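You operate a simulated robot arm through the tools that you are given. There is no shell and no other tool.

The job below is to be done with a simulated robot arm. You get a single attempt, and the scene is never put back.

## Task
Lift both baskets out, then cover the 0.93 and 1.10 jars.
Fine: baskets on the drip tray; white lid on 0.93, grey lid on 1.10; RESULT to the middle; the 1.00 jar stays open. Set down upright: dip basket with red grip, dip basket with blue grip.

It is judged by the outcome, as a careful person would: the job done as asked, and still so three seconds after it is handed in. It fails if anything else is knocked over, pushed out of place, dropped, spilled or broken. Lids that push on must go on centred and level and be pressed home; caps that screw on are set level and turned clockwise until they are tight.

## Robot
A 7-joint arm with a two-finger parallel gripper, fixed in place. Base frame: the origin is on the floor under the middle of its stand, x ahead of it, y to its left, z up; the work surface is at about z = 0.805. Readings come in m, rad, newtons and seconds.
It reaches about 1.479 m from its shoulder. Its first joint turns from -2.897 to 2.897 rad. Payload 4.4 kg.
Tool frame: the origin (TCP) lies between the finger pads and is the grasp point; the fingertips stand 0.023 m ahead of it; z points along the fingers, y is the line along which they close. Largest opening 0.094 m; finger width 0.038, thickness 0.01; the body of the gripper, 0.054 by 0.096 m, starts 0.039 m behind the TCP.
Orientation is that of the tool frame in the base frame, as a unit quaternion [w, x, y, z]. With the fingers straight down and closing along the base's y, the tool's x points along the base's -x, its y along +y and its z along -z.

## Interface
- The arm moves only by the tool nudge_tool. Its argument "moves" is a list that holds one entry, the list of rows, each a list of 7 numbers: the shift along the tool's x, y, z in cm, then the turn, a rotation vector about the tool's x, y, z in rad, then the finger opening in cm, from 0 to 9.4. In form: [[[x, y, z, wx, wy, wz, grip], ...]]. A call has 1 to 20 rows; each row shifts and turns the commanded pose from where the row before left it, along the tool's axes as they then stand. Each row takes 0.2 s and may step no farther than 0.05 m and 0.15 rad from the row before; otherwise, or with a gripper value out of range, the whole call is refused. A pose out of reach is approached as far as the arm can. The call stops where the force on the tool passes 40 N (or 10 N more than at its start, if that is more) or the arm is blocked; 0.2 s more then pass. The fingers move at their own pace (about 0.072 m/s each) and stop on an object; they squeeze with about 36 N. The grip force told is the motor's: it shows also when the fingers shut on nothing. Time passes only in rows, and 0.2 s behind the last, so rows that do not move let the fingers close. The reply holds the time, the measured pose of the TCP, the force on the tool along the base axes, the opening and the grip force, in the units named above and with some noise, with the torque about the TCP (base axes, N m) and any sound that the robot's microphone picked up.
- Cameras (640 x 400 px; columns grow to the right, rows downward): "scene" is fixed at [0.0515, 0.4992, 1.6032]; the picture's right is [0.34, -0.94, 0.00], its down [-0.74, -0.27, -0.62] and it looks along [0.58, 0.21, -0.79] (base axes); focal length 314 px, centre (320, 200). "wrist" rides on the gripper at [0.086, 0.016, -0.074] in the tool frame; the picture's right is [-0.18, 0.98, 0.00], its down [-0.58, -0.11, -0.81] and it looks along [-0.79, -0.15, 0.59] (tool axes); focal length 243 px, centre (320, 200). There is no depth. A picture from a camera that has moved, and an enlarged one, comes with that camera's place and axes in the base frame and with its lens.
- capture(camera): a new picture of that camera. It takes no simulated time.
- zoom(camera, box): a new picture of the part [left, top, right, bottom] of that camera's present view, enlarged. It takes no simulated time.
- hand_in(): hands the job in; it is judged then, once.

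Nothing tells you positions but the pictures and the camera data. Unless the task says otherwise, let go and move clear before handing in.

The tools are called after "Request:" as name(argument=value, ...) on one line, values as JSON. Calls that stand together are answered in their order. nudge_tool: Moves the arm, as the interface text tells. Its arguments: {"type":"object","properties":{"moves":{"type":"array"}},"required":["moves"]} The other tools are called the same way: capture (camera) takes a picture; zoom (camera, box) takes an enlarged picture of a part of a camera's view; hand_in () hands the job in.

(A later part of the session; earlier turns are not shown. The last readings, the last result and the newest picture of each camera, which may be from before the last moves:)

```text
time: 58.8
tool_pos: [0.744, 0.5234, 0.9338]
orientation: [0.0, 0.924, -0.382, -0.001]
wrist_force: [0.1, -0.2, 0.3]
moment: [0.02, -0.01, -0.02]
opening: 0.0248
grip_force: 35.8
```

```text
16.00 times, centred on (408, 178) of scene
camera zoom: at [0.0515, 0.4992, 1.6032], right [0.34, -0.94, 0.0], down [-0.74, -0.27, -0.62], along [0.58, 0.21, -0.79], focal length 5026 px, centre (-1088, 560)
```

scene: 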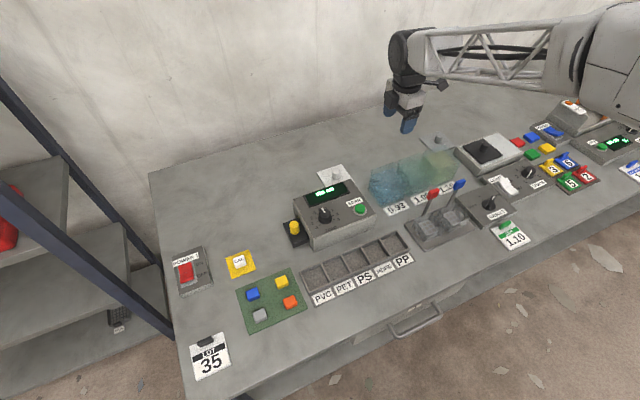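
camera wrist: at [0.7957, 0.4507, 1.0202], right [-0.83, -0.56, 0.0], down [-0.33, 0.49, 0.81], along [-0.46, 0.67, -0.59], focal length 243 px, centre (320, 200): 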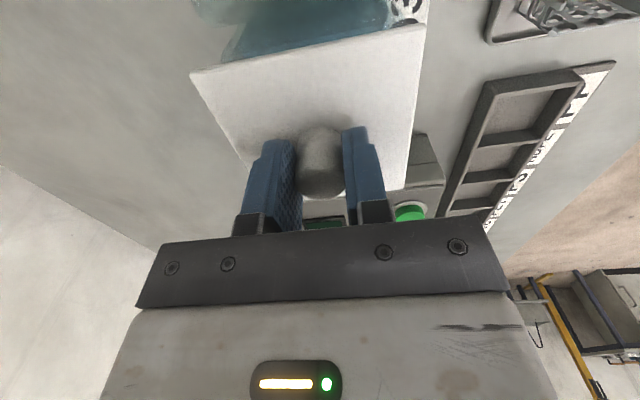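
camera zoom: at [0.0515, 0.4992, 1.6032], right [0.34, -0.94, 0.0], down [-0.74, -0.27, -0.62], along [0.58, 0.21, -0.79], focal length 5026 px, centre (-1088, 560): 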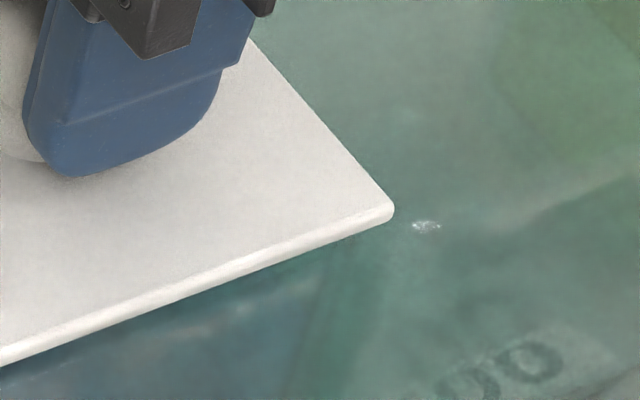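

The lid/jar comparison in both cameras shows the jar is about 2 mm further toward the front than the lid. I'll shift 2 mm and then lower in small steps while watching the force.

Request:
nudge_tool(moves=[[[0, 0.2, 0, 0, 0, 0, 0], [0, 0, 0.2, 0, 0, 0, 0], [0, 0, 0.2, 0, 0, 0, 0], [0, 0, 0, 0, 0, 0, 0]]])

Request:
zoom(camera="scene", box=[364, 155, 428, 195])

Request:
zoom(camera="wrist", box=[180, 30, 260, 80])

Request:
zoom(camera="wrist", box=[365, 0, 445, 50])

```text
time: 59.8
tool_pos: [0.7442, 0.5228, 0.9311]
orientation: [0.001, 0.924, -0.383, -0.001]
wrist_force: [-1.3, 0.7, -0.7]
moment: [0.01, 0.01, 0.02]
opening: 0.0247
grip_force: 36.1
```

```text
10.00 times, centred on (396, 175) of scene
camera zoom: at [0.0515, 0.4992, 1.6032], right [0.34, -0.94, 0.0], down [-0.74, -0.27, -0.62], along [0.58, 0.21, -0.79], focal length 3142 px, centre (-440, 450)
```

zoom: 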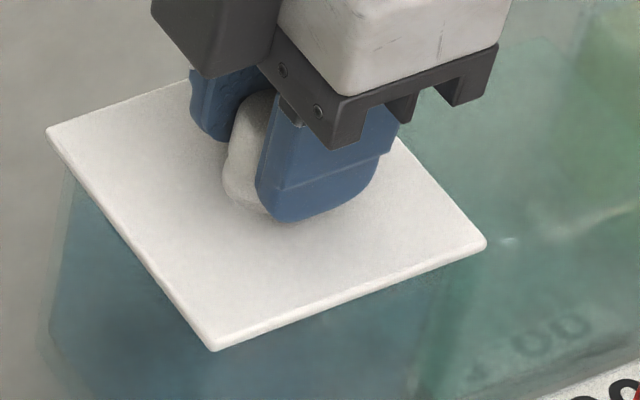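

```text
8.00 times, centred on (220, 55) of wrist
camera zoom: at [0.7946, 0.4502, 1.0047], right [-0.83, -0.56, 0.0], down [-0.33, 0.49, 0.81], along [-0.46, 0.67, -0.59], focal length 1941 px, centre (1120, 1360)
```

zoom: 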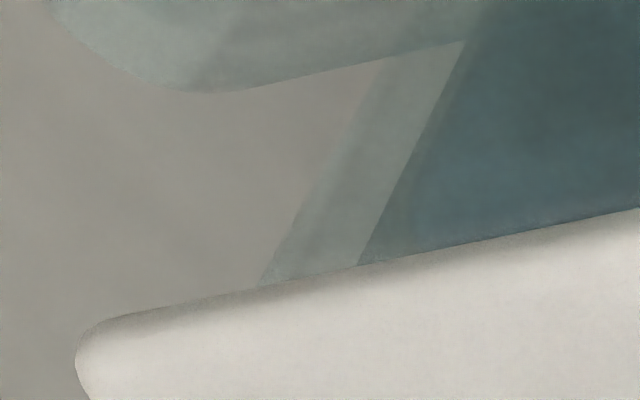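

```text
8.00 times, centred on (405, 25) of wrist
camera zoom: at [0.7946, 0.4502, 1.0047], right [-0.83, -0.56, 0.0], down [-0.33, 0.49, 0.81], along [-0.46, 0.67, -0.59], focal length 1941 px, centre (-360, 1600)
```

zoom: 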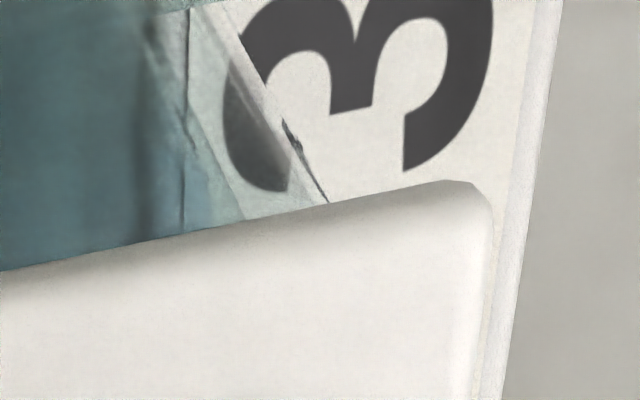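

The lid and jar are now symmetric front to back, and their sides line up too. I'll lower 1 mm at a time.

Request:
nudge_tool(moves=[[[0, 0, 0.1, 0, 0, 0, 0], [0, 0, 0.1, 0, 0, 0, 0], [0, 0, 0, 0, 0, 0, 0]]])

Request:
nudge_tool(moves=[[[0, 0, 0.1, 0, 0, 0, 0], [0, 0, 0, 0, 0, 0, 0]]])

Request:
nudge_tool(moves=[[[0, 0, 0.1, 0, 0, 0, 0], [0, 0, 0, 0, 0, 0, 0]]])

```text
time: 60.6
tool_pos: [0.7428, 0.5224, 0.9296]
orientation: [0.0, 0.924, -0.383, 0.0]
wrist_force: [-0.3, 0.2, -0.6]
moment: [0.01, 0.0, 0.03]
opening: 0.0247
grip_force: 36.3
```

```text
time: 61.2
tool_pos: [0.7438, 0.5219, 0.9277]
orientation: [-0.001, 0.924, -0.383, 0.0]
wrist_force: [0.5, 0.5, -0.3]
moment: [-0.03, 0.01, 0.02]
opening: 0.0246
grip_force: 36.7
```

```text
time: 61.8
tool_pos: [0.7435, 0.5231, 0.9277]
orientation: [-0.001, 0.924, -0.383, 0.0]
wrist_force: [0.1, -0.4, -1.0]
moment: [-0.01, 0.02, 0.01]
opening: 0.0251
grip_force: 35.7
```

Request:
nudge_tool(moves=[[[0, 0, 0.1, 0, 0, 0, 0], [0, 0, 0, 0, 0, 0, 0]]])

Request:
nudge_tool(moves=[[[0, 0, 0.1, 0, 0, 0, 0], [0, 0, 0, 0, 0, 0, 0]]])

Request:
nudge_tool(moves=[[[0, 0, 0.1, 0, 0, 0, 0], [0, 0, 0, 0, 0, 0, 0]]])

Request:
zoom(camera="scene", box=[364, 155, 428, 195])

```text
time: 62.4
tool_pos: [0.7442, 0.5233, 0.9263]
orientation: [0.0, 0.924, -0.381, 0.001]
wrist_force: [-0.7, 0.6, -0.7]
moment: [0.03, 0.01, -0.01]
opening: 0.0246
grip_force: 35.8
```

```text
time: 63.0
tool_pos: [0.7434, 0.5224, 0.9259]
orientation: [-0.001, 0.924, -0.383, 0.0]
wrist_force: [2.1, -2.0, 8.8]
moment: [-0.34, 0.28, 0.02]
opening: 0.0246
grip_force: 35.8
```

```text
time: 63.6
tool_pos: [0.7425, 0.5239, 0.926]
orientation: [-0.001, 0.924, -0.383, 0.001]
wrist_force: [0.8, -2.5, 26.7]
moment: [-0.22, 0.33, -0.02]
opening: 0.0248
grip_force: 35.8
```

```text
10.00 times, centred on (396, 175) of scene
camera zoom: at [0.0515, 0.4992, 1.6032], right [0.34, -0.94, 0.0], down [-0.74, -0.27, -0.62], along [0.58, 0.21, -0.79], focal length 3142 px, centre (-440, 450)
```

zoom: 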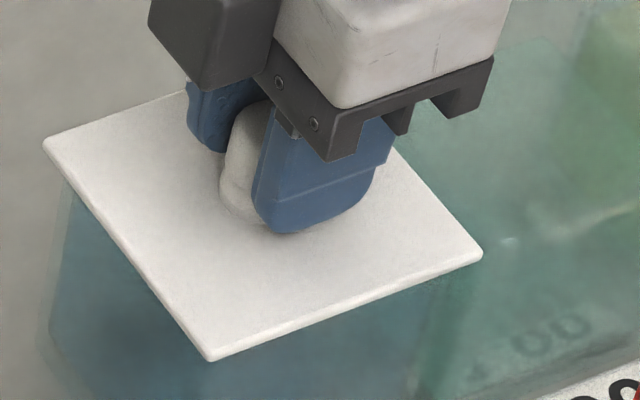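

The lid has contacted at TCP z≈0.926 with 27 N. I need to know whether it is seated or a plug is sitting on the rim, so I'll look at the grey lid's profile and at the contact.

Request:
zoom(camera="scene", box=[416, 125, 464, 160])

Request:
zoom(camera="scene", box=[364, 165, 396, 195])

Request:
capture(camera="wrist")

Request:
zoom(camera="wrist", box=[180, 0, 436, 160])

```text
11.43 times, centred on (440, 142) of scene
camera zoom: at [0.0515, 0.4992, 1.6032], right [0.34, -0.94, 0.0], down [-0.74, -0.27, -0.62], along [0.58, 0.21, -0.79], focal length 3590 px, centre (-1051, 857)
```

zoom: 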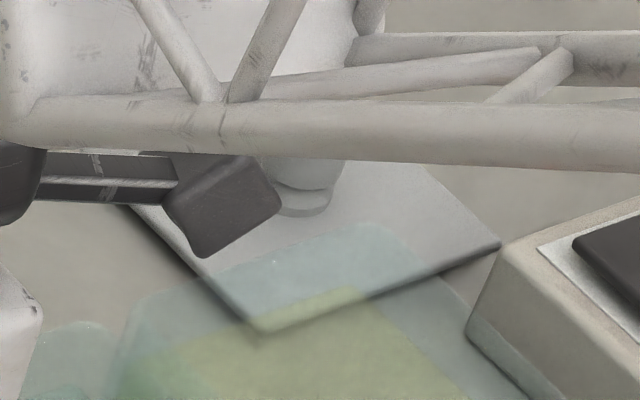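

```text
13.33 times, centred on (380, 180) of scene
camera zoom: at [0.0515, 0.4992, 1.6032], right [0.34, -0.94, 0.0], down [-0.74, -0.27, -0.62], along [0.58, 0.21, -0.79], focal length 4189 px, centre (-480, 467)
```

zoom: 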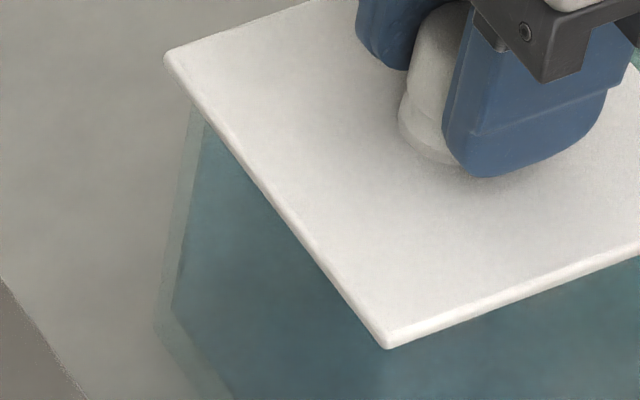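

```text
taken
camera wrist: at [0.7944, 0.4503, 0.9999], right [-0.83, -0.56, 0.0], down [-0.34, 0.49, 0.81], along [-0.45, 0.67, -0.59], focal length 243 px, centre (320, 200)
```

wrist: 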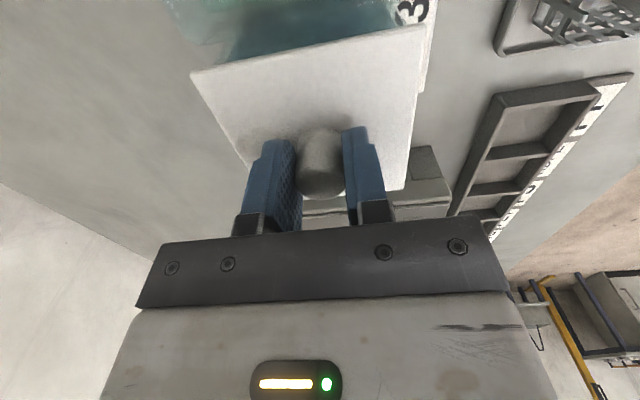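

```text
2.50 times, centred on (308, 80) of wrist
camera zoom: at [0.7944, 0.4503, 0.9999], right [-0.83, -0.56, 0.0], down [-0.34, 0.49, 0.81], along [-0.45, 0.67, -0.59], focal length 606 px, centre (350, 500)
```

zoom: 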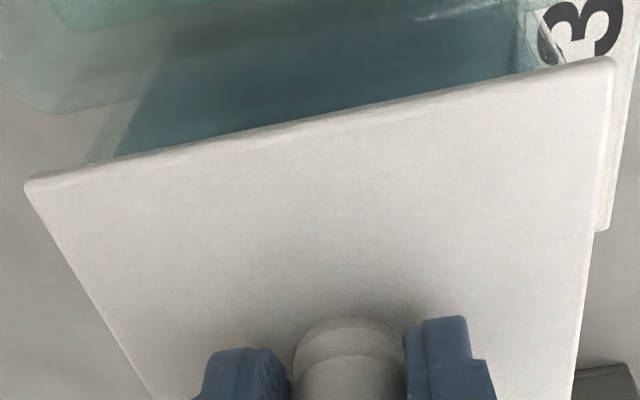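

The first contact was out at the front edge of the plate, which points to the plate sitting on the rim rather than the plug. I'll press a bit more, then ease off, release and inspect from the side.

Request:
nudge_tool(moves=[[[0, 0, 0.05, 0, 0, 0, 0], [0, 0, 0, 0, 0, 0, 0]]])

Request:
nudge_tool(moves=[[[0, 0, -0.1, 0, 0, 0, 0], [0, 0, -0.1, 0, 0, 0, 0], [0, 0, 0, 0, 0, 0, 0]]])

```text
time: 64.2
tool_pos: [0.7433, 0.523, 0.9255]
orientation: [-0.001, 0.924, -0.382, 0.0]
wrist_force: [9.8, 6.1, 32.5]
moment: [-0.14, 0.25, -0.03]
opening: 0.0244
grip_force: 35.8
```

```text
time: 65.0
tool_pos: [0.7425, 0.5228, 0.925]
orientation: [0.001, 0.924, -0.383, -0.001]
wrist_force: [1.0, 4.3, 15.8]
moment: [0.33, -0.29, -0.02]
opening: 0.0246
grip_force: 36.1
```

Request:
nudge_tool(moves=[[[0, 0, -0.08, 0, 0, 0, 0], [0, 0, 0, 0, 0, 0, 0]]])

Request:
zoom(camera="scene", box=[364, 155, 428, 195])

```text
time: 65.6
tool_pos: [0.7442, 0.522, 0.9245]
orientation: [0.001, 0.924, -0.382, -0.001]
wrist_force: [-0.6, -1.1, 0.1]
moment: [0.01, -0.01, -0.06]
opening: 0.0248
grip_force: 36.0
```

```text
10.00 times, centred on (396, 175) of scene
camera zoom: at [0.0515, 0.4992, 1.6032], right [0.34, -0.94, 0.0], down [-0.74, -0.27, -0.62], along [0.58, 0.21, -0.79], focal length 3142 px, centre (-440, 450)
```

zoom: 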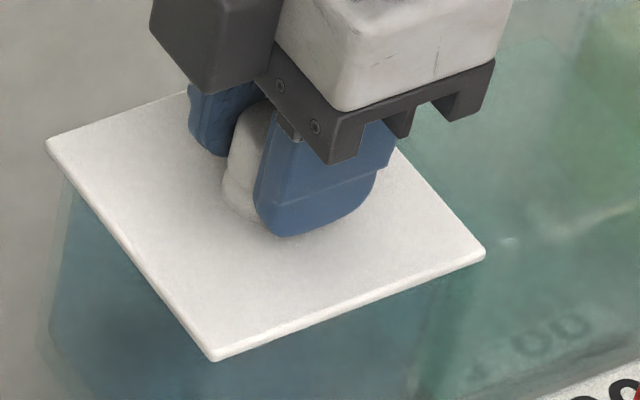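

Request:
nudge_tool(moves=[[[0, 0, 0, 0, 0, 0, 3.0], [0, 0, 0, 0, 0, 0, 4.0], [0, 0, 0, 0, 0, 0, 5.5], [0, 0, 0, 0, 0, 0, 5.5]]])

Request:
zoom(camera="scene", box=[364, 155, 428, 195])

Request:
capture(camera="wrist")

```text
time: 66.6
tool_pos: [0.7432, 0.5236, 0.9278]
orientation: [-0.001, 0.924, -0.383, 0.0]
wrist_force: [-0.1, -0.3, 0.5]
moment: [0.04, -0.01, 0.0]
opening: 0.0552
grip_force: 0.1
```

```text
10.00 times, centred on (396, 175) of scene
camera zoom: at [0.0515, 0.4992, 1.6032], right [0.34, -0.94, 0.0], down [-0.74, -0.27, -0.62], along [0.58, 0.21, -0.79], focal length 3142 px, centre (-440, 450)
```

zoom: 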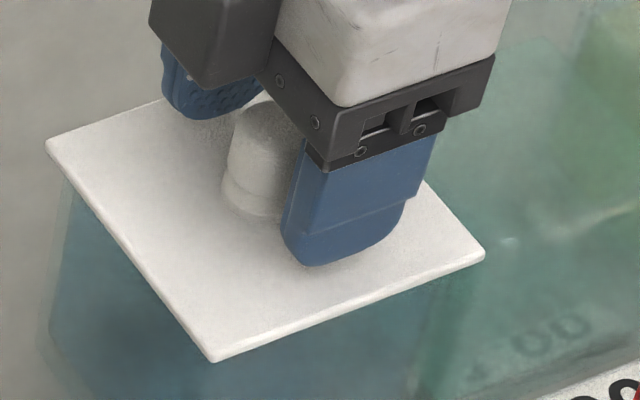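

```text
taken
camera wrist: at [0.7948, 0.4501, 1.0002], right [-0.83, -0.56, 0.0], down [-0.33, 0.49, 0.81], along [-0.46, 0.67, -0.59], focal length 243 px, centre (320, 200)
```

wrist: 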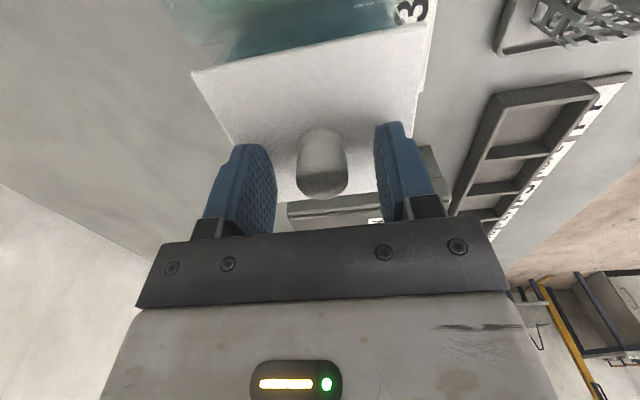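

The fingers are open. I'll rise, move to the open space behind the jars and tilt to get a low side view of the white lid's seating.

Request:
nudge_tool(moves=[[[0, 0, -1.0, 0, 0, 0, 5.5], [0, 0, -2.5, 0, 0, 0, 5.5], [0, 0, -4.0, 0, 0, 0, 5.5], [0.9, -3.4, 0, 0, 0, 0, 3], [0.9, -3.4, 0, 0, 0, 0, 1], [0.9, -3.4, 0, 0, 0, 0, 1], [0.9, -3.4, 0, 0, 0, 0, 1], [0, 0, 3.5, 0, 0, 0, 1], [0, 0, 3.5, 0, 0, 0, 1], [0, 0, 2.5, 0, 0, 0, 1], [0, 0, 0, 0, -0.15, 0, 1], [0, 0, 0, 0, -0.15, 0, 1], [0, 0, 0, 0, -0.1, 0, 1], [0, 0, 0, 0, 0, 0, 1]]])

Request:
capture(camera="wrist")

Request:
capture(camera="scene")

```text
time: 69.6
tool_pos: [0.8652, 0.5936, 0.9075]
orientation: [-0.077, 0.905, -0.375, -0.184]
wrist_force: [-0.7, -0.4, -0.6]
moment: [0.0, 0.01, 0.03]
opening: 0.01
grip_force: 0.1
```

```text
taken
camera wrist: at [0.9323, 0.5053, 0.9413], right [-0.82, -0.57, 0.07], down [-0.08, 0.23, 0.97], along [-0.57, 0.78, -0.24], focal length 243 px, centre (320, 200)
```

wrist: 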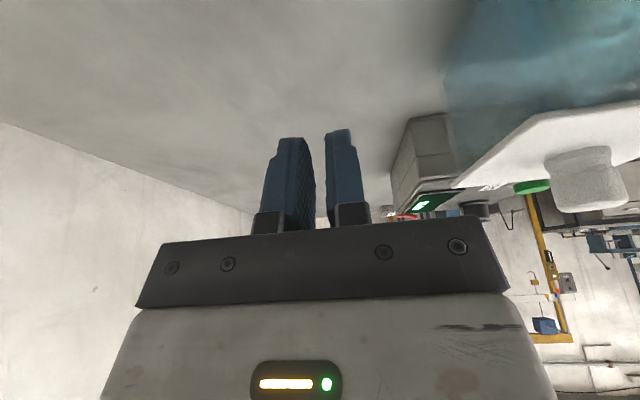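

```text
taken
```

scene: 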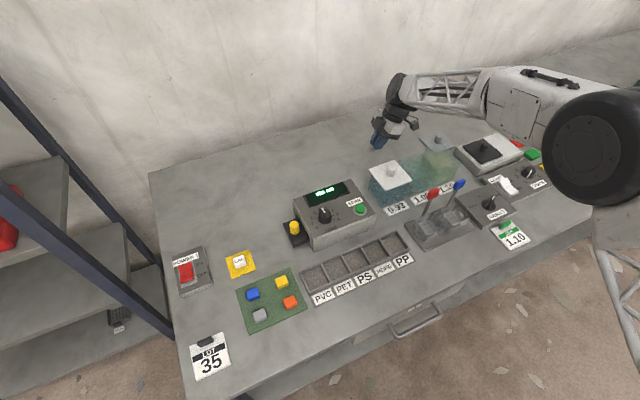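

Request:
zoom(camera="wrist", box=[430, 80, 640, 220])

Request:
zoom(camera="wrist", box=[530, 70, 640, 140])

Request:
zoom(camera="scene", box=[356, 145, 436, 195])

```text
2.86 times, centred on (535, 150) of wrist
camera zoom: at [0.9323, 0.5053, 0.9413], right [-0.82, -0.57, 0.07], down [-0.08, 0.23, 0.97], along [-0.57, 0.78, -0.24], focal length 693 px, centre (-294, 343)
```

zoom: 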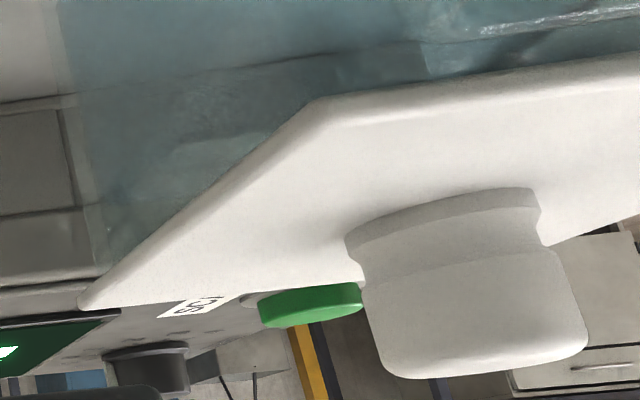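

```text
5.71 times, centred on (585, 105) of wrist
camera zoom: at [0.9323, 0.5053, 0.9413], right [-0.82, -0.57, 0.07], down [-0.08, 0.23, 0.97], along [-0.57, 0.78, -0.24], focal length 1386 px, centre (-1194, 743)
```

zoom: 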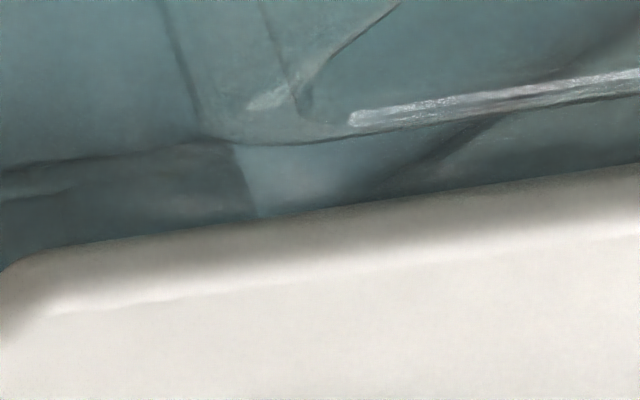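

```text
8.00 times, centred on (396, 170) of scene
camera zoom: at [0.0515, 0.4992, 1.6032], right [0.34, -0.94, 0.0], down [-0.74, -0.27, -0.62], along [0.58, 0.21, -0.79], focal length 2513 px, centre (-288, 440)
```

zoom: 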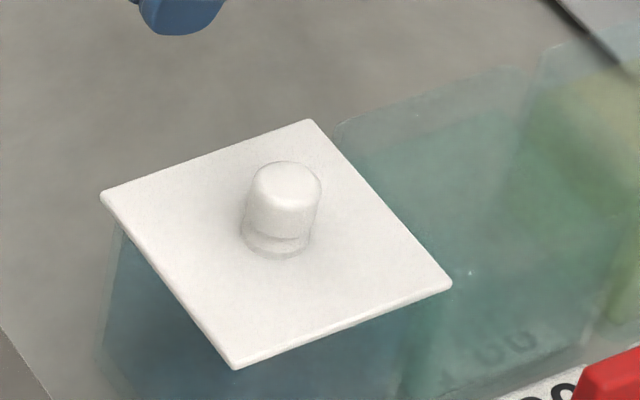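

Request:
zoom(camera="wrist", box=[448, 140, 512, 185])

Request:
zoom(camera="wrist", box=[480, 105, 560, 155])

```text
8.89 times, centred on (480, 162) of wrist
camera zoom: at [0.9323, 0.5053, 0.9413], right [-0.82, -0.57, 0.07], down [-0.08, 0.23, 0.97], along [-0.57, 0.78, -0.24], focal length 2157 px, centre (-1102, 533)
```

zoom: 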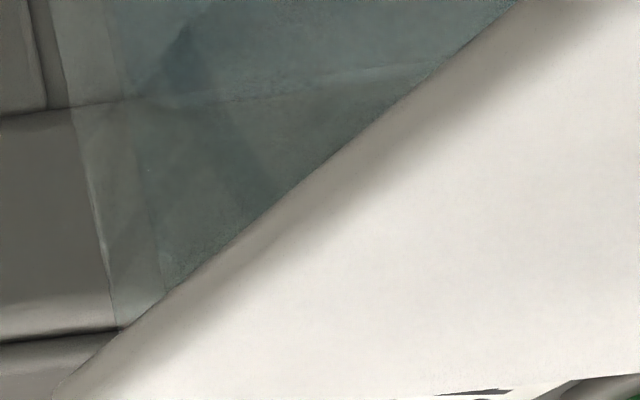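

```text
8.00 times, centred on (520, 130) of wrist
camera zoom: at [0.9323, 0.5053, 0.9413], right [-0.82, -0.57, 0.07], down [-0.08, 0.23, 0.97], along [-0.57, 0.78, -0.24], focal length 1941 px, centre (-1280, 760)
```

zoom: 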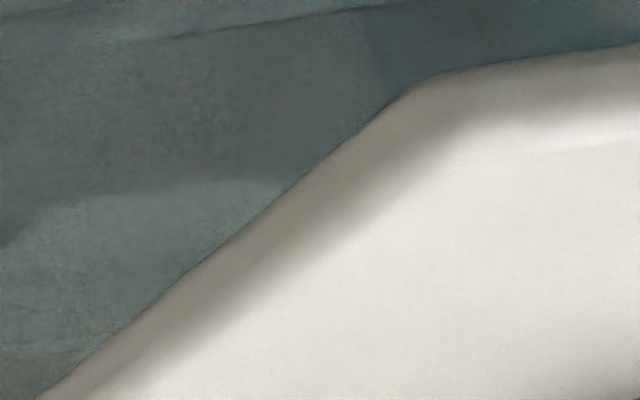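

The side view shows the white lid lying flush and level on the 0.93 jar, with no gap, so it is seated. I'll rise, turn back and look straight down at the 1.10 jar to measure it the same way.

Request:
nudge_tool(moves=[[[0, 0, 0, 0, 0.15, 0, 1], [0, 0, 0, 0, 0.15, 0, 1], [0, 0, 0, 0, 0.1, 0, 1], [0, 0, -4.0, 0, 0, 0, 3], [0, 0, -4.5, 0, 0, 0, 5], [0, 0, -4.5, 0, 0, 0, 7], [0, 0, -4.5, 0, 0, 0, 9.4], [0, 0, 0, 0, 0, 0.1428, 9.4], [0, 0, 0, 0, 0, 0.1428, 9.4], [0, 0, 0, 0, 0, 0.1428, 9.4], [0, 0, 0, 0, 0, 0.1428, 9.4], [0, 0, 0, 0, 0, 0.1428, 9.4], [0, 0, 0, 0, 0, 0.1428, 9.4], [0, 0, 0, 0, 0, 0.1428, 9.4], [0, 0, 0, 0, 0, 0.1428, 9.4], [0, 0, 0, 0, 0, 0.1428, 9.4], [0, 0, 0, 0, 0, 0.1428, 9.4], [0, 0, 0, 0, 0, 0.1428, 9.4], [0, 0, 0, 0, 0, 0, 9.4]]])

```text
time: 73.6
tool_pos: [0.8656, 0.5927, 1.081]
orientation: [-0.001, -0.381, 0.925, 0.0]
wrist_force: [0.0, 0.1, -0.3]
moment: [-0.02, 0.0, 0.03]
opening: 0.0938
grip_force: 0.0
```

Request:
nudge_tool(moves=[[[2.02, -3.4, 0, 0, 0, 0, 9.4], [2.02, -3.4, 0, 0, 0, 0, 9.4], [2.02, -3.4, 0, 0, 0, 0, 9.4], [2.02, -3.4, 0, 0, 0, 0, 9.4], [2.02, -3.4, 0, 0, 0, 0, 9.4], [0, 0, 0, 0, 0.15, 0, 9.4], [0, 0, 0, 0, 0.15, 0, 9.4], [0, 0, 0, 0, 0.15, 0, 9.4], [0, 0, 0, 0, 0.15, 0, 9.4], [0, 0, 0, 0, 0, 0, 9.4]]])

Request:
capture(camera="wrist")

Request:
zoom(camera="wrist", box=[290, 40, 418, 160])

```text
time: 75.8
tool_pos: [0.9134, 0.4023, 1.0815]
orientation: [-0.273, -0.366, 0.883, -0.113]
wrist_force: [0.7, -0.1, 0.5]
moment: [0.0, 0.04, 0.03]
opening: 0.0939
grip_force: 0.1
```

```text
taken
camera wrist: at [0.8833, 0.3927, 1.1908], right [-0.59, 0.8, -0.1], down [0.74, 0.58, 0.34], along [0.33, 0.12, -0.94], focal length 243 px, centre (320, 200)
```

wrist: 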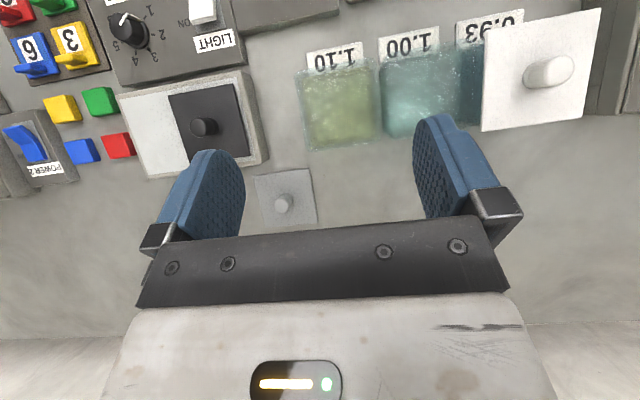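

```text
3.33 times, centred on (354, 100) of wrist
camera zoom: at [0.8833, 0.3927, 1.1908], right [-0.59, 0.8, -0.1], down [0.74, 0.58, 0.34], along [0.33, 0.12, -0.94], focal length 809 px, centre (207, 533)
```

zoom: 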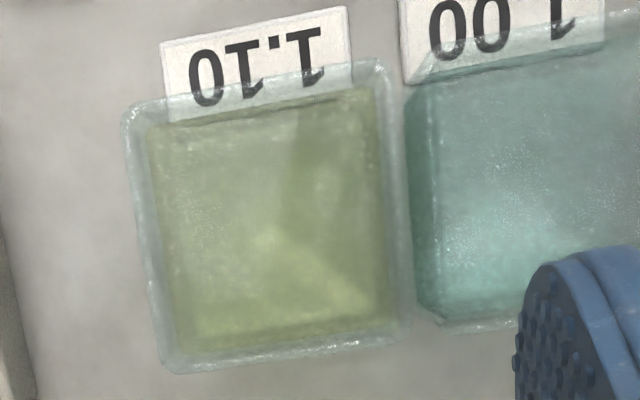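

Request:
zoom(camera="wrist", box=[296, 55, 360, 95])

Request:
zoom(camera="wrist", box=[336, 50, 400, 90])

Request:
zoom(camera="wrist", box=[296, 120, 360, 160])

Request:
zoom(camera="wrist", box=[336, 115, 400, 155])

Request:
zoom(camera="wrist", box=[240, 155, 336, 235])

```text
10.00 times, centred on (328, 75) of wrist
camera zoom: at [0.8833, 0.3927, 1.1908], right [-0.59, 0.8, -0.1], down [0.74, 0.58, 0.34], along [0.33, 0.12, -0.94], focal length 2426 px, centre (240, 1450)
```

zoom: 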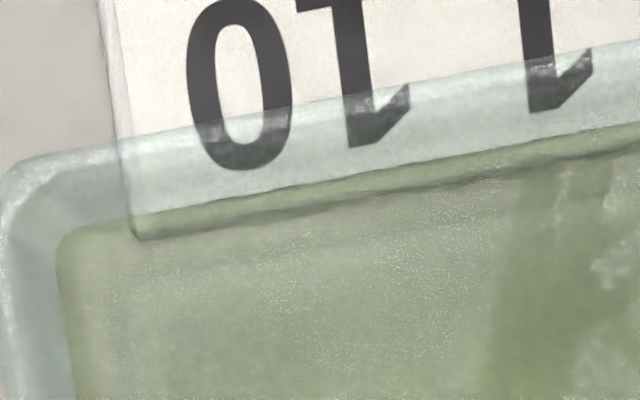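

```text
10.00 times, centred on (368, 70) of wrist
camera zoom: at [0.8833, 0.3927, 1.1908], right [-0.59, 0.8, -0.1], down [0.74, 0.58, 0.34], along [0.33, 0.12, -0.94], focal length 2426 px, centre (-160, 1500)
```

zoom: 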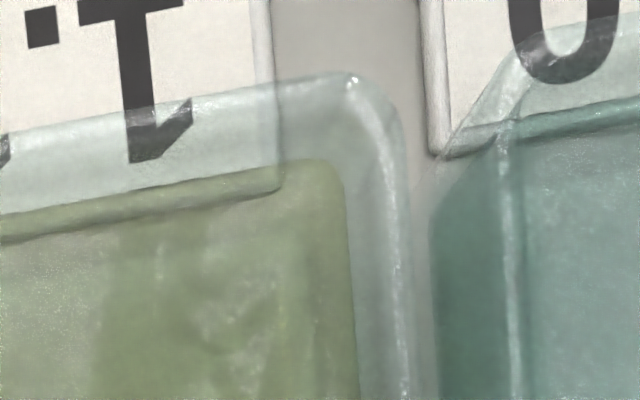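

```text
10.00 times, centred on (328, 140) of wrist
camera zoom: at [0.8833, 0.3927, 1.1908], right [-0.59, 0.8, -0.1], down [0.74, 0.58, 0.34], along [0.33, 0.12, -0.94], focal length 2426 px, centre (240, 800)
```

zoom: 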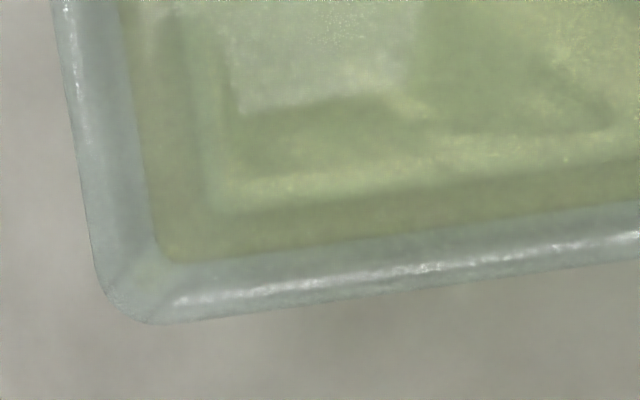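

```text
10.00 times, centred on (368, 135) of wrist
camera zoom: at [0.8833, 0.3927, 1.1908], right [-0.59, 0.8, -0.1], down [0.74, 0.58, 0.34], along [0.33, 0.12, -0.94], focal length 2426 px, centre (-160, 850)
```

zoom: 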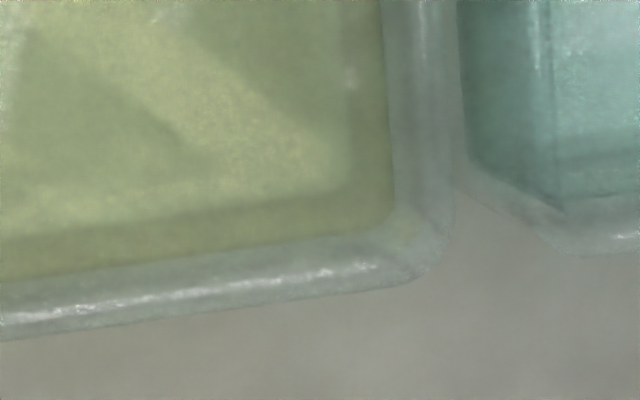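

```text
5.00 times, centred on (288, 195) of wrist
camera zoom: at [0.8833, 0.3927, 1.1908], right [-0.59, 0.8, -0.1], down [0.74, 0.58, 0.34], along [0.33, 0.12, -0.94], focal length 1213 px, centre (480, 225)
```

zoom: 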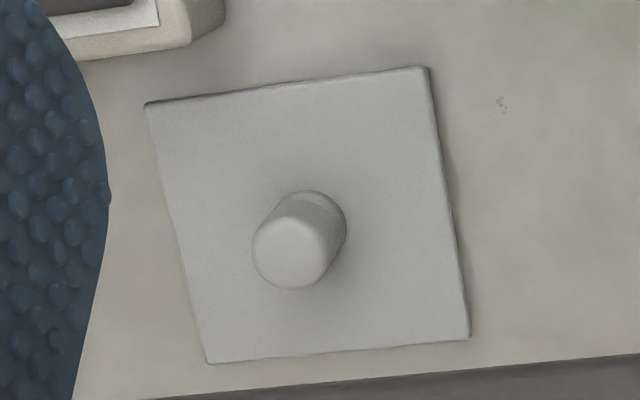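

The 1.10 jar centre comes out at about d=0.355, e=0.896 with the same correction as before. The grey lid is at about d=0.464, e=1.025. I'll level the tool, turn it so the camera faces along the bench from the left, and move above the grey lid.

Request:
nudge_tool(moves=[[[0, 0, 0, 0, -0.15, 0, 9.4], [0, 0, 0, 0, -0.15, 0, 9.4], [0, 0, 0, 0, -0.15, 0, 9.4], [0, 0, 0, 0, -0.15, 0, 7], [0, 0, 0, 0, 0, 0.1428, 7], [0, 0, 0, 0, 0, 0.1428, 7], [0, 0, 0, 0, 0, 0.1428, 7], [0, 0, 0, 0, 0, 0.1428, 7], [0, 0, 0, 0, 0, 0.1428, 7], [0, 0, 0, 0, 0, 0.1428, 7], [0, 0, 0, 0, 0, 0.1428, 7], [0, 0, 0, 0, 0, 0.1428, 7], [0, 0, 0, 0, 0, 0.1428, 7], [0, 0, 0, 0, 0, 0.1428, 7], [0, 0, 0, 0, 0, 0.1428, 6], [-2.575, 2.37, 0, 0, 0, 0, 6], [-2.575, 2.37, 0, 0, 0, 0, 6], [-2.575, 2.37, 0, 0, 0, 0, 6], [-2.575, 2.37, 0, 0, 0, 0, 6], [0, 0, 0, 0, 0, 0, 6]]])

Request:
capture(camera="wrist")

Request:
capture(camera="scene")

```text
time: 80.0
tool_pos: [1.0528, 0.3959, 1.0824]
orientation: [0.0, 0.383, 0.924, 0.0]
wrist_force: [1.1, -0.3, -0.5]
moment: [-0.03, 0.02, 0.04]
opening: 0.0598
grip_force: 0.1
```

```text
taken
camera wrist: at [1.0042, 0.4683, 1.1561], right [0.83, 0.56, 0.0], down [0.33, -0.49, 0.81], along [0.46, -0.67, -0.59], focal length 243 px, centre (320, 200)
```

wrist: 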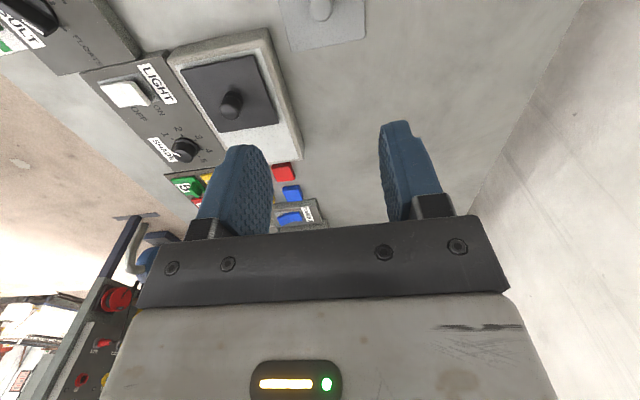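

```text
taken
```

scene: 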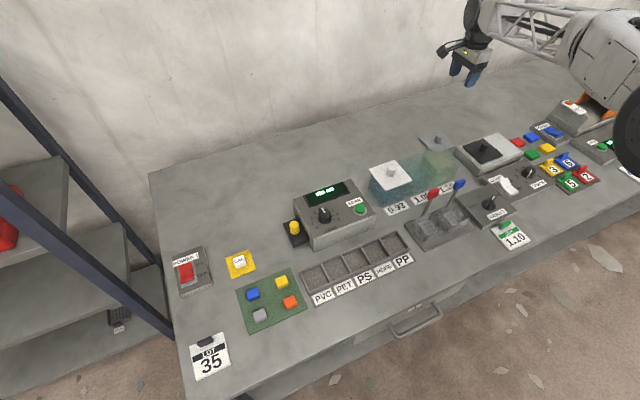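

Request:
nudge_tool(moves=[[[0, 0, 4.4, 0, 0, 0, 6], [0, 0, 4.4, 0, 0, 0, 6], [0, 0, 4.4, 0, 0, 0, 6], [0, 0, 0, 0, 0, 0, 6]]])

Request:
capture(camera="wrist")

Request:
zoom(camera="scene", box=[400, 90, 528, 170])

```text
time: 81.0
tool_pos: [1.052, 0.3949, 0.9512]
orientation: [0.0, 0.382, 0.924, 0.0]
wrist_force: [0.7, -0.1, 0.0]
moment: [0.01, 0.01, 0.04]
opening: 0.0601
grip_force: 0.2
```

```text
taken
camera wrist: at [1.0041, 0.4676, 1.0245], right [0.83, 0.56, 0.0], down [0.33, -0.49, 0.81], along [0.46, -0.67, -0.59], focal length 243 px, centre (320, 200)
```

wrist: 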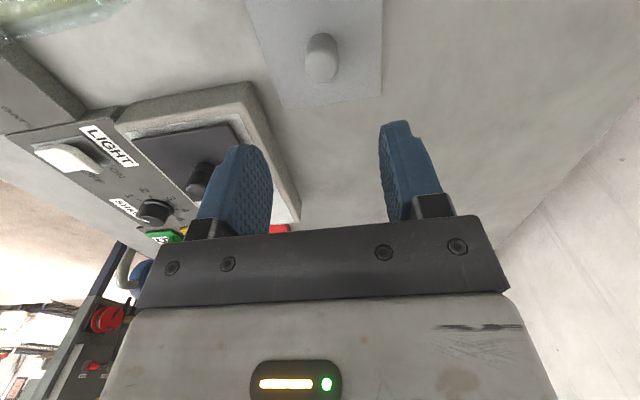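

```text
5.00 times, centred on (464, 130) of scene
camera zoom: at [0.0515, 0.4992, 1.6032], right [0.34, -0.94, 0.0], down [-0.74, -0.27, -0.62], along [0.58, 0.21, -0.79], focal length 1571 px, centre (-400, 550)
```

zoom: 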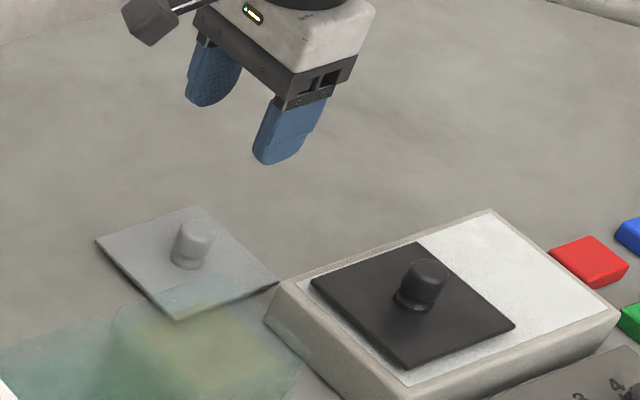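

Request:
zoom(camera="wrist", box=[240, 0, 400, 125])

```text
3.20 times, centred on (320, 62) of wrist
camera zoom: at [1.0041, 0.4676, 1.0245], right [0.83, 0.56, 0.0], down [0.33, -0.49, 0.81], along [0.46, -0.67, -0.59], focal length 776 px, centre (320, 640)
```

zoom: 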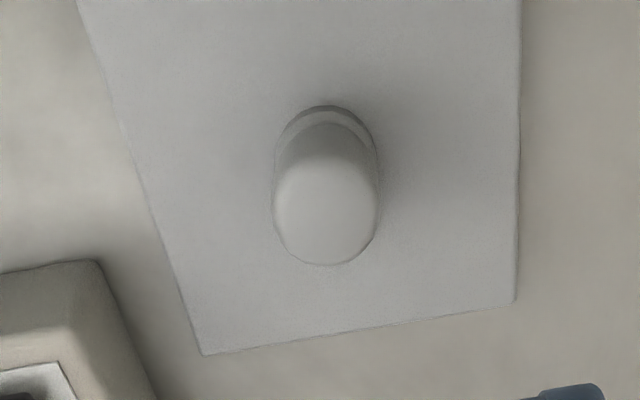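

The knob is aligned to about 1 mm. I'll descend to grip it the same way as the white one.

Request:
nudge_tool(moves=[[[0, 0.1, 3.5, 0, 0, 0, 6], [0, 0, 3.5, 0, 0, 0, 6], [0, 0, 2.5, 0, 0, 0, 6], [0, 0, 0, 0, 0, 0, 6]]])

Request:
capture(camera="wrist")

Request:
zoom(camera="scene", box=[400, 90, 528, 170])

```text
time: 82.0
tool_pos: [1.0544, 0.3967, 0.8561]
orientation: [0.0, 0.384, 0.924, 0.0]
wrist_force: [-0.6, 1.1, -0.1]
moment: [-0.02, -0.01, 0.03]
opening: 0.0598
grip_force: 0.0
```

```text
taken
camera wrist: at [1.0057, 0.4685, 0.9303], right [0.83, 0.57, 0.0], down [0.33, -0.49, 0.81], along [0.46, -0.67, -0.59], focal length 243 px, centre (320, 200)
```

wrist: 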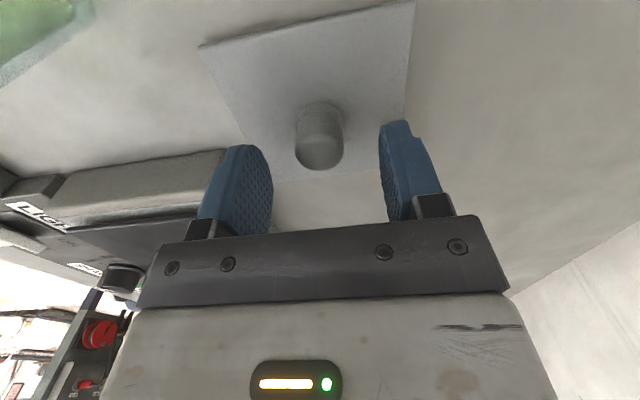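

```text
5.00 times, centred on (464, 130) of scene
camera zoom: at [0.0515, 0.4992, 1.6032], right [0.34, -0.94, 0.0], down [-0.74, -0.27, -0.62], along [0.58, 0.21, -0.79], focal length 1571 px, centre (-400, 550)
```

zoom: 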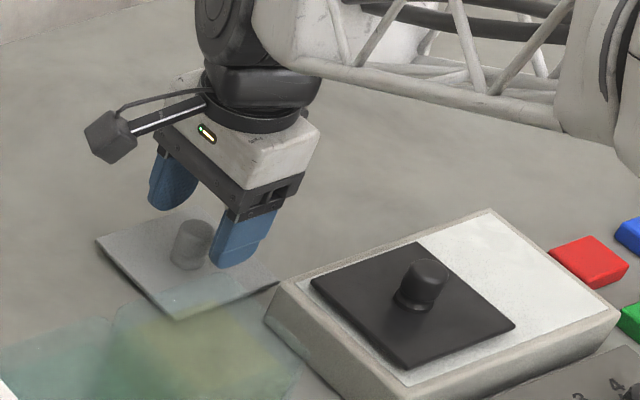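

Request:
nudge_tool(moves=[[[0, 0, 0.8, 0, 0, 0, 6], [0, 0, 0.6, 0, 0, 0, 6], [0, 0, 0, 0, 0, 0, 6]]])

Request:
capture(camera="wrist")

Request:
zoom(camera="wrist", box=[170, 10, 442, 210])

```text
time: 82.8
tool_pos: [1.0543, 0.3968, 0.8412]
orientation: [0.001, 0.383, 0.924, 0.0]
wrist_force: [-1.1, 0.1, 0.5]
moment: [-0.01, 0.01, -0.02]
opening: 0.0598
grip_force: 0.0
```

```text
taken
camera wrist: at [1.0064, 0.468, 0.9148], right [0.83, 0.56, 0.0], down [0.33, -0.49, 0.81], along [0.46, -0.67, -0.59], focal length 243 px, centre (320, 200)
```

wrist: 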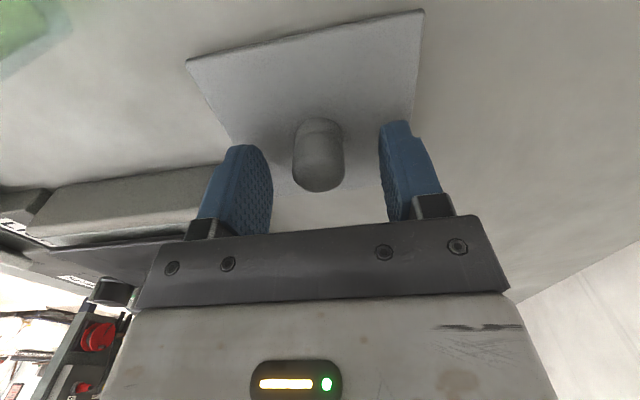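

```text
2.00 times, centred on (306, 110) of wrist
camera zoom: at [1.0064, 0.468, 0.9148], right [0.83, 0.56, 0.0], down [0.33, -0.49, 0.81], along [0.46, -0.67, -0.59], focal length 485 px, centre (348, 380)
```

zoom: 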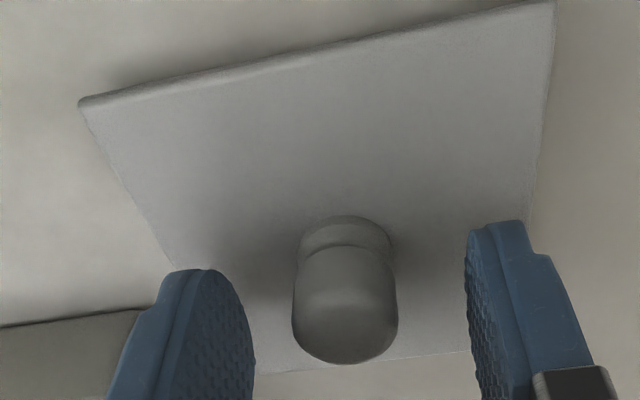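

The knob is about 2.5 mm toward the camera side of centre. I'll shift by that, lower 3 mm and close.

Request:
nudge_tool(moves=[[[0.25, 0, 0, 0, 0, 0, 6], [0, 0, 0.25, 0, 0, 0, 6], [0, 0, 0, 0, 0, 0, 6]]])

Request:
nudge_tool(moves=[[[0, 0, 0, 0, 0, 0, 2.0], [0, 0, 0, 0, 0, 0, 0], [0, 0, 0, 0, 0, 0, 0], [0, 0, 0, 0, 0, 0, 0]]])

Request:
zoom(camera="wrist", box=[170, 10, 442, 210])

```text
time: 83.6
tool_pos: [1.0516, 0.3986, 0.8387]
orientation: [0.0, 0.383, 0.924, 0.0]
wrist_force: [0.4, 0.8, 0.9]
moment: [-0.01, -0.02, 0.05]
opening: 0.06
grip_force: 0.2
```

```text
time: 84.6
tool_pos: [1.0531, 0.3978, 0.8392]
orientation: [0.0, 0.383, 0.924, -0.001]
wrist_force: [0.2, 0.0, 1.6]
moment: [-0.02, 0.02, -0.02]
opening: 0.025
grip_force: 36.1
```

```text
2.00 times, centred on (306, 110) of wrist
camera zoom: at [1.004, 0.4708, 0.9125], right [0.83, 0.56, 0.0], down [0.33, -0.49, 0.81], along [0.46, -0.67, -0.59], focal length 485 px, centre (348, 380)
```

zoom: 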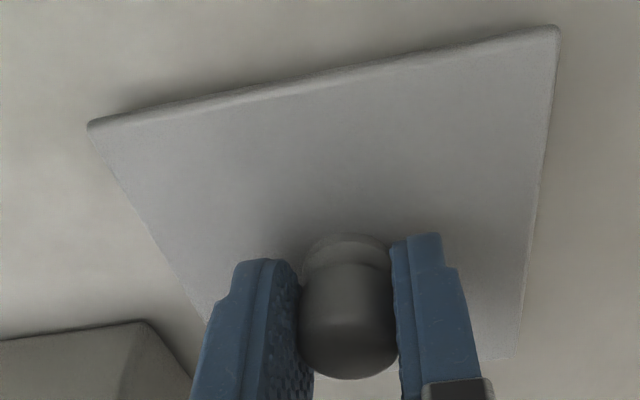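

The grey lid is gripped in the same relative pose as the white one was. I'll lift it and carry it over the 1.10 jar.

Request:
nudge_tool(moves=[[[0, 0, -1.0, 0, 0, 0, 0], [0, 0, -2.0, 0, 0, 0, 0], [0, 0, -3.0, 0, 0, 0, 0], [0, 0, -3.0, 0, 0, 0, 0], [0, 0, -3.0, 0, 0, 0, 0], [0, 0, -2.0, 0, 0, 0, 0], [0, 0, 0, 0, 0, 0, 0]]])

Request:
nudge_tool(moves=[[[0.9, -1.08, 0, 0, 0, 0, 0], [1.66, -1.985, 0, 0, 0, 0, 0], [1.66, -1.985, 0, 0, 0, 0, 0], [1.66, -1.985, 0, 0, 0, 0, 0], [1.66, -1.985, 0, 0, 0, 0, 0], [1.66, -1.985, 0, 0, 0, 0, 0], [1.64, -1.985, 0, 0, 0, 0, 0], [0, 0, 0, 0, 0, 0, 0], [0, 0, 1.5, 0, 0, 0, 0], [0, 0, 1.5, 0, 0, 0, 0], [0, 0, 0, 0, 0, 0, 0]]])

Request:
capture(camera="wrist")

Request:
zoom(camera="scene", box=[380, 100, 508, 180])

```text
time: 86.2
tool_pos: [1.0515, 0.3994, 0.9794]
orientation: [0.0, 0.382, 0.924, 0.0]
wrist_force: [-0.1, 1.0, -1.0]
moment: [0.0, -0.02, -0.03]
opening: 0.0246
grip_force: 35.8
```

```text
time: 88.6
tool_pos: [0.885, 0.382, 0.9491]
orientation: [0.0, 0.383, 0.924, -0.001]
wrist_force: [-0.1, -0.6, -1.3]
moment: [0.02, -0.01, 0.0]
opening: 0.0248
grip_force: 35.8
```

```text
taken
camera wrist: at [0.8368, 0.4553, 1.022], right [0.83, 0.56, 0.0], down [0.33, -0.49, 0.81], along [0.46, -0.67, -0.59], focal length 243 px, centre (320, 200)
```

wrist: 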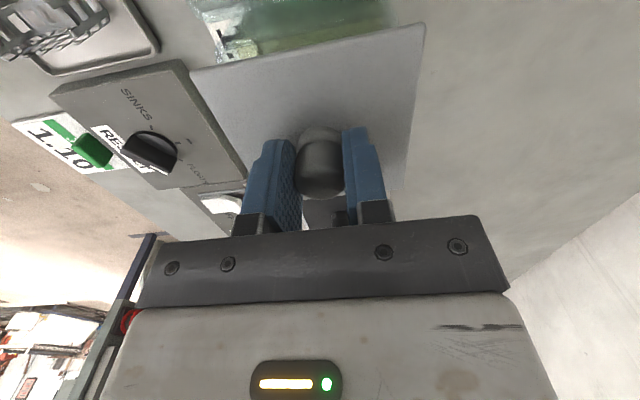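

```text
5.00 times, centred on (444, 140) of scene
camera zoom: at [0.0515, 0.4992, 1.6032], right [0.34, -0.94, 0.0], down [-0.74, -0.27, -0.62], along [0.58, 0.21, -0.79], focal length 1571 px, centre (-300, 500)
```

zoom: 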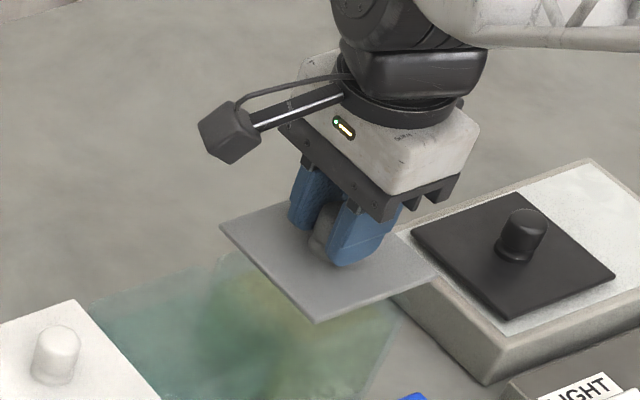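

Request:
nudge_tool(moves=[[[0, 0, 0.8, 0, 0, 0, 0], [0, 0, 0.7, 0, 0, 0, 0], [0, 0, 0, 0, 0, 0, 0]]])

Request:
capture(camera="wrist")

Request:
zoom(camera="wrist", box=[180, 30, 260, 80])

Request:
zoom(camera="wrist", box=[365, 0, 445, 50])

Request:
zoom(camera="scene", box=[412, 130, 476, 170])

```text
time: 89.4
tool_pos: [0.8844, 0.3834, 0.9336]
orientation: [0.0, 0.383, 0.924, 0.0]
wrist_force: [-1.0, 0.2, -0.7]
moment: [0.01, 0.03, 0.0]
opening: 0.0246
grip_force: 35.8
```

```text
taken
camera wrist: at [0.8367, 0.4559, 1.007], right [0.83, 0.56, 0.0], down [0.33, -0.49, 0.81], along [0.46, -0.67, -0.59], focal length 243 px, centre (320, 200)
```

wrist: 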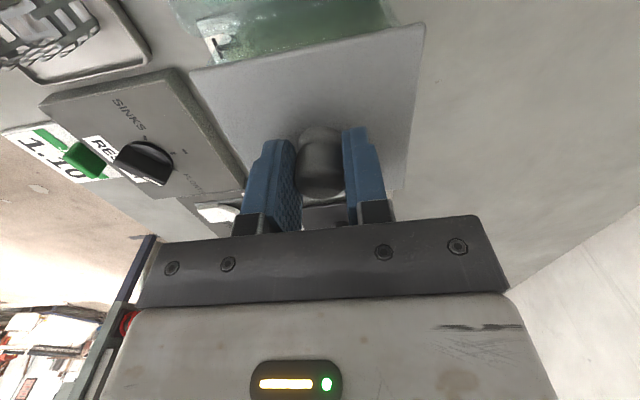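

```text
8.00 times, centred on (220, 55) of wrist
camera zoom: at [0.8367, 0.4559, 1.007], right [0.83, 0.56, 0.0], down [0.33, -0.49, 0.81], along [0.46, -0.67, -0.59], focal length 1941 px, centre (1120, 1360)
```

zoom: 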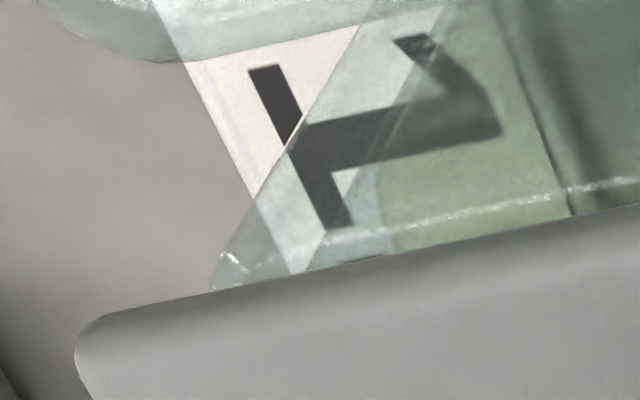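

```text
8.00 times, centred on (405, 25) of wrist
camera zoom: at [0.8367, 0.4559, 1.007], right [0.83, 0.56, 0.0], down [0.33, -0.49, 0.81], along [0.46, -0.67, -0.59], focal length 1941 px, centre (-360, 1600)
```

zoom: 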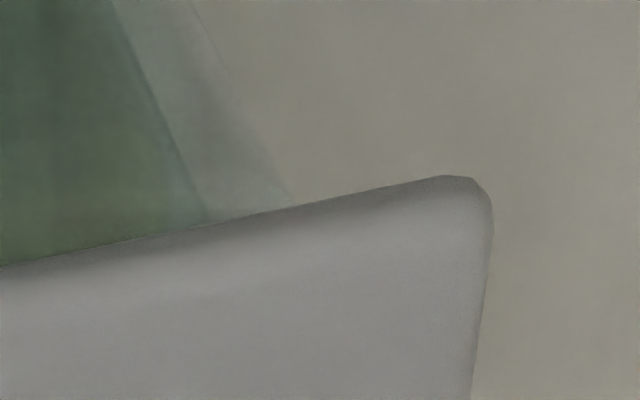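

```text
10.00 times, centred on (444, 150) of scene
camera zoom: at [0.0515, 0.4992, 1.6032], right [0.34, -0.94, 0.0], down [-0.74, -0.27, -0.62], along [0.58, 0.21, -0.79], focal length 3142 px, centre (-920, 700)
```

zoom: 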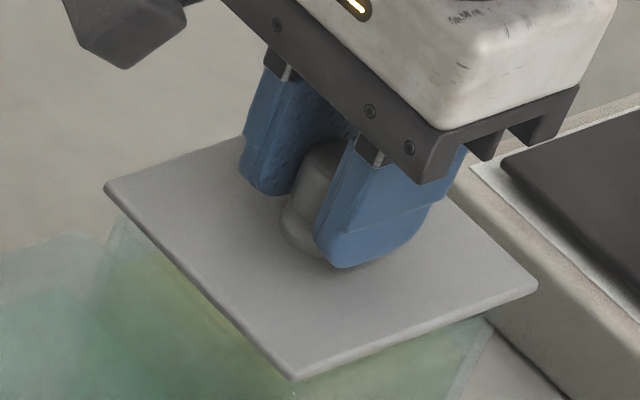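

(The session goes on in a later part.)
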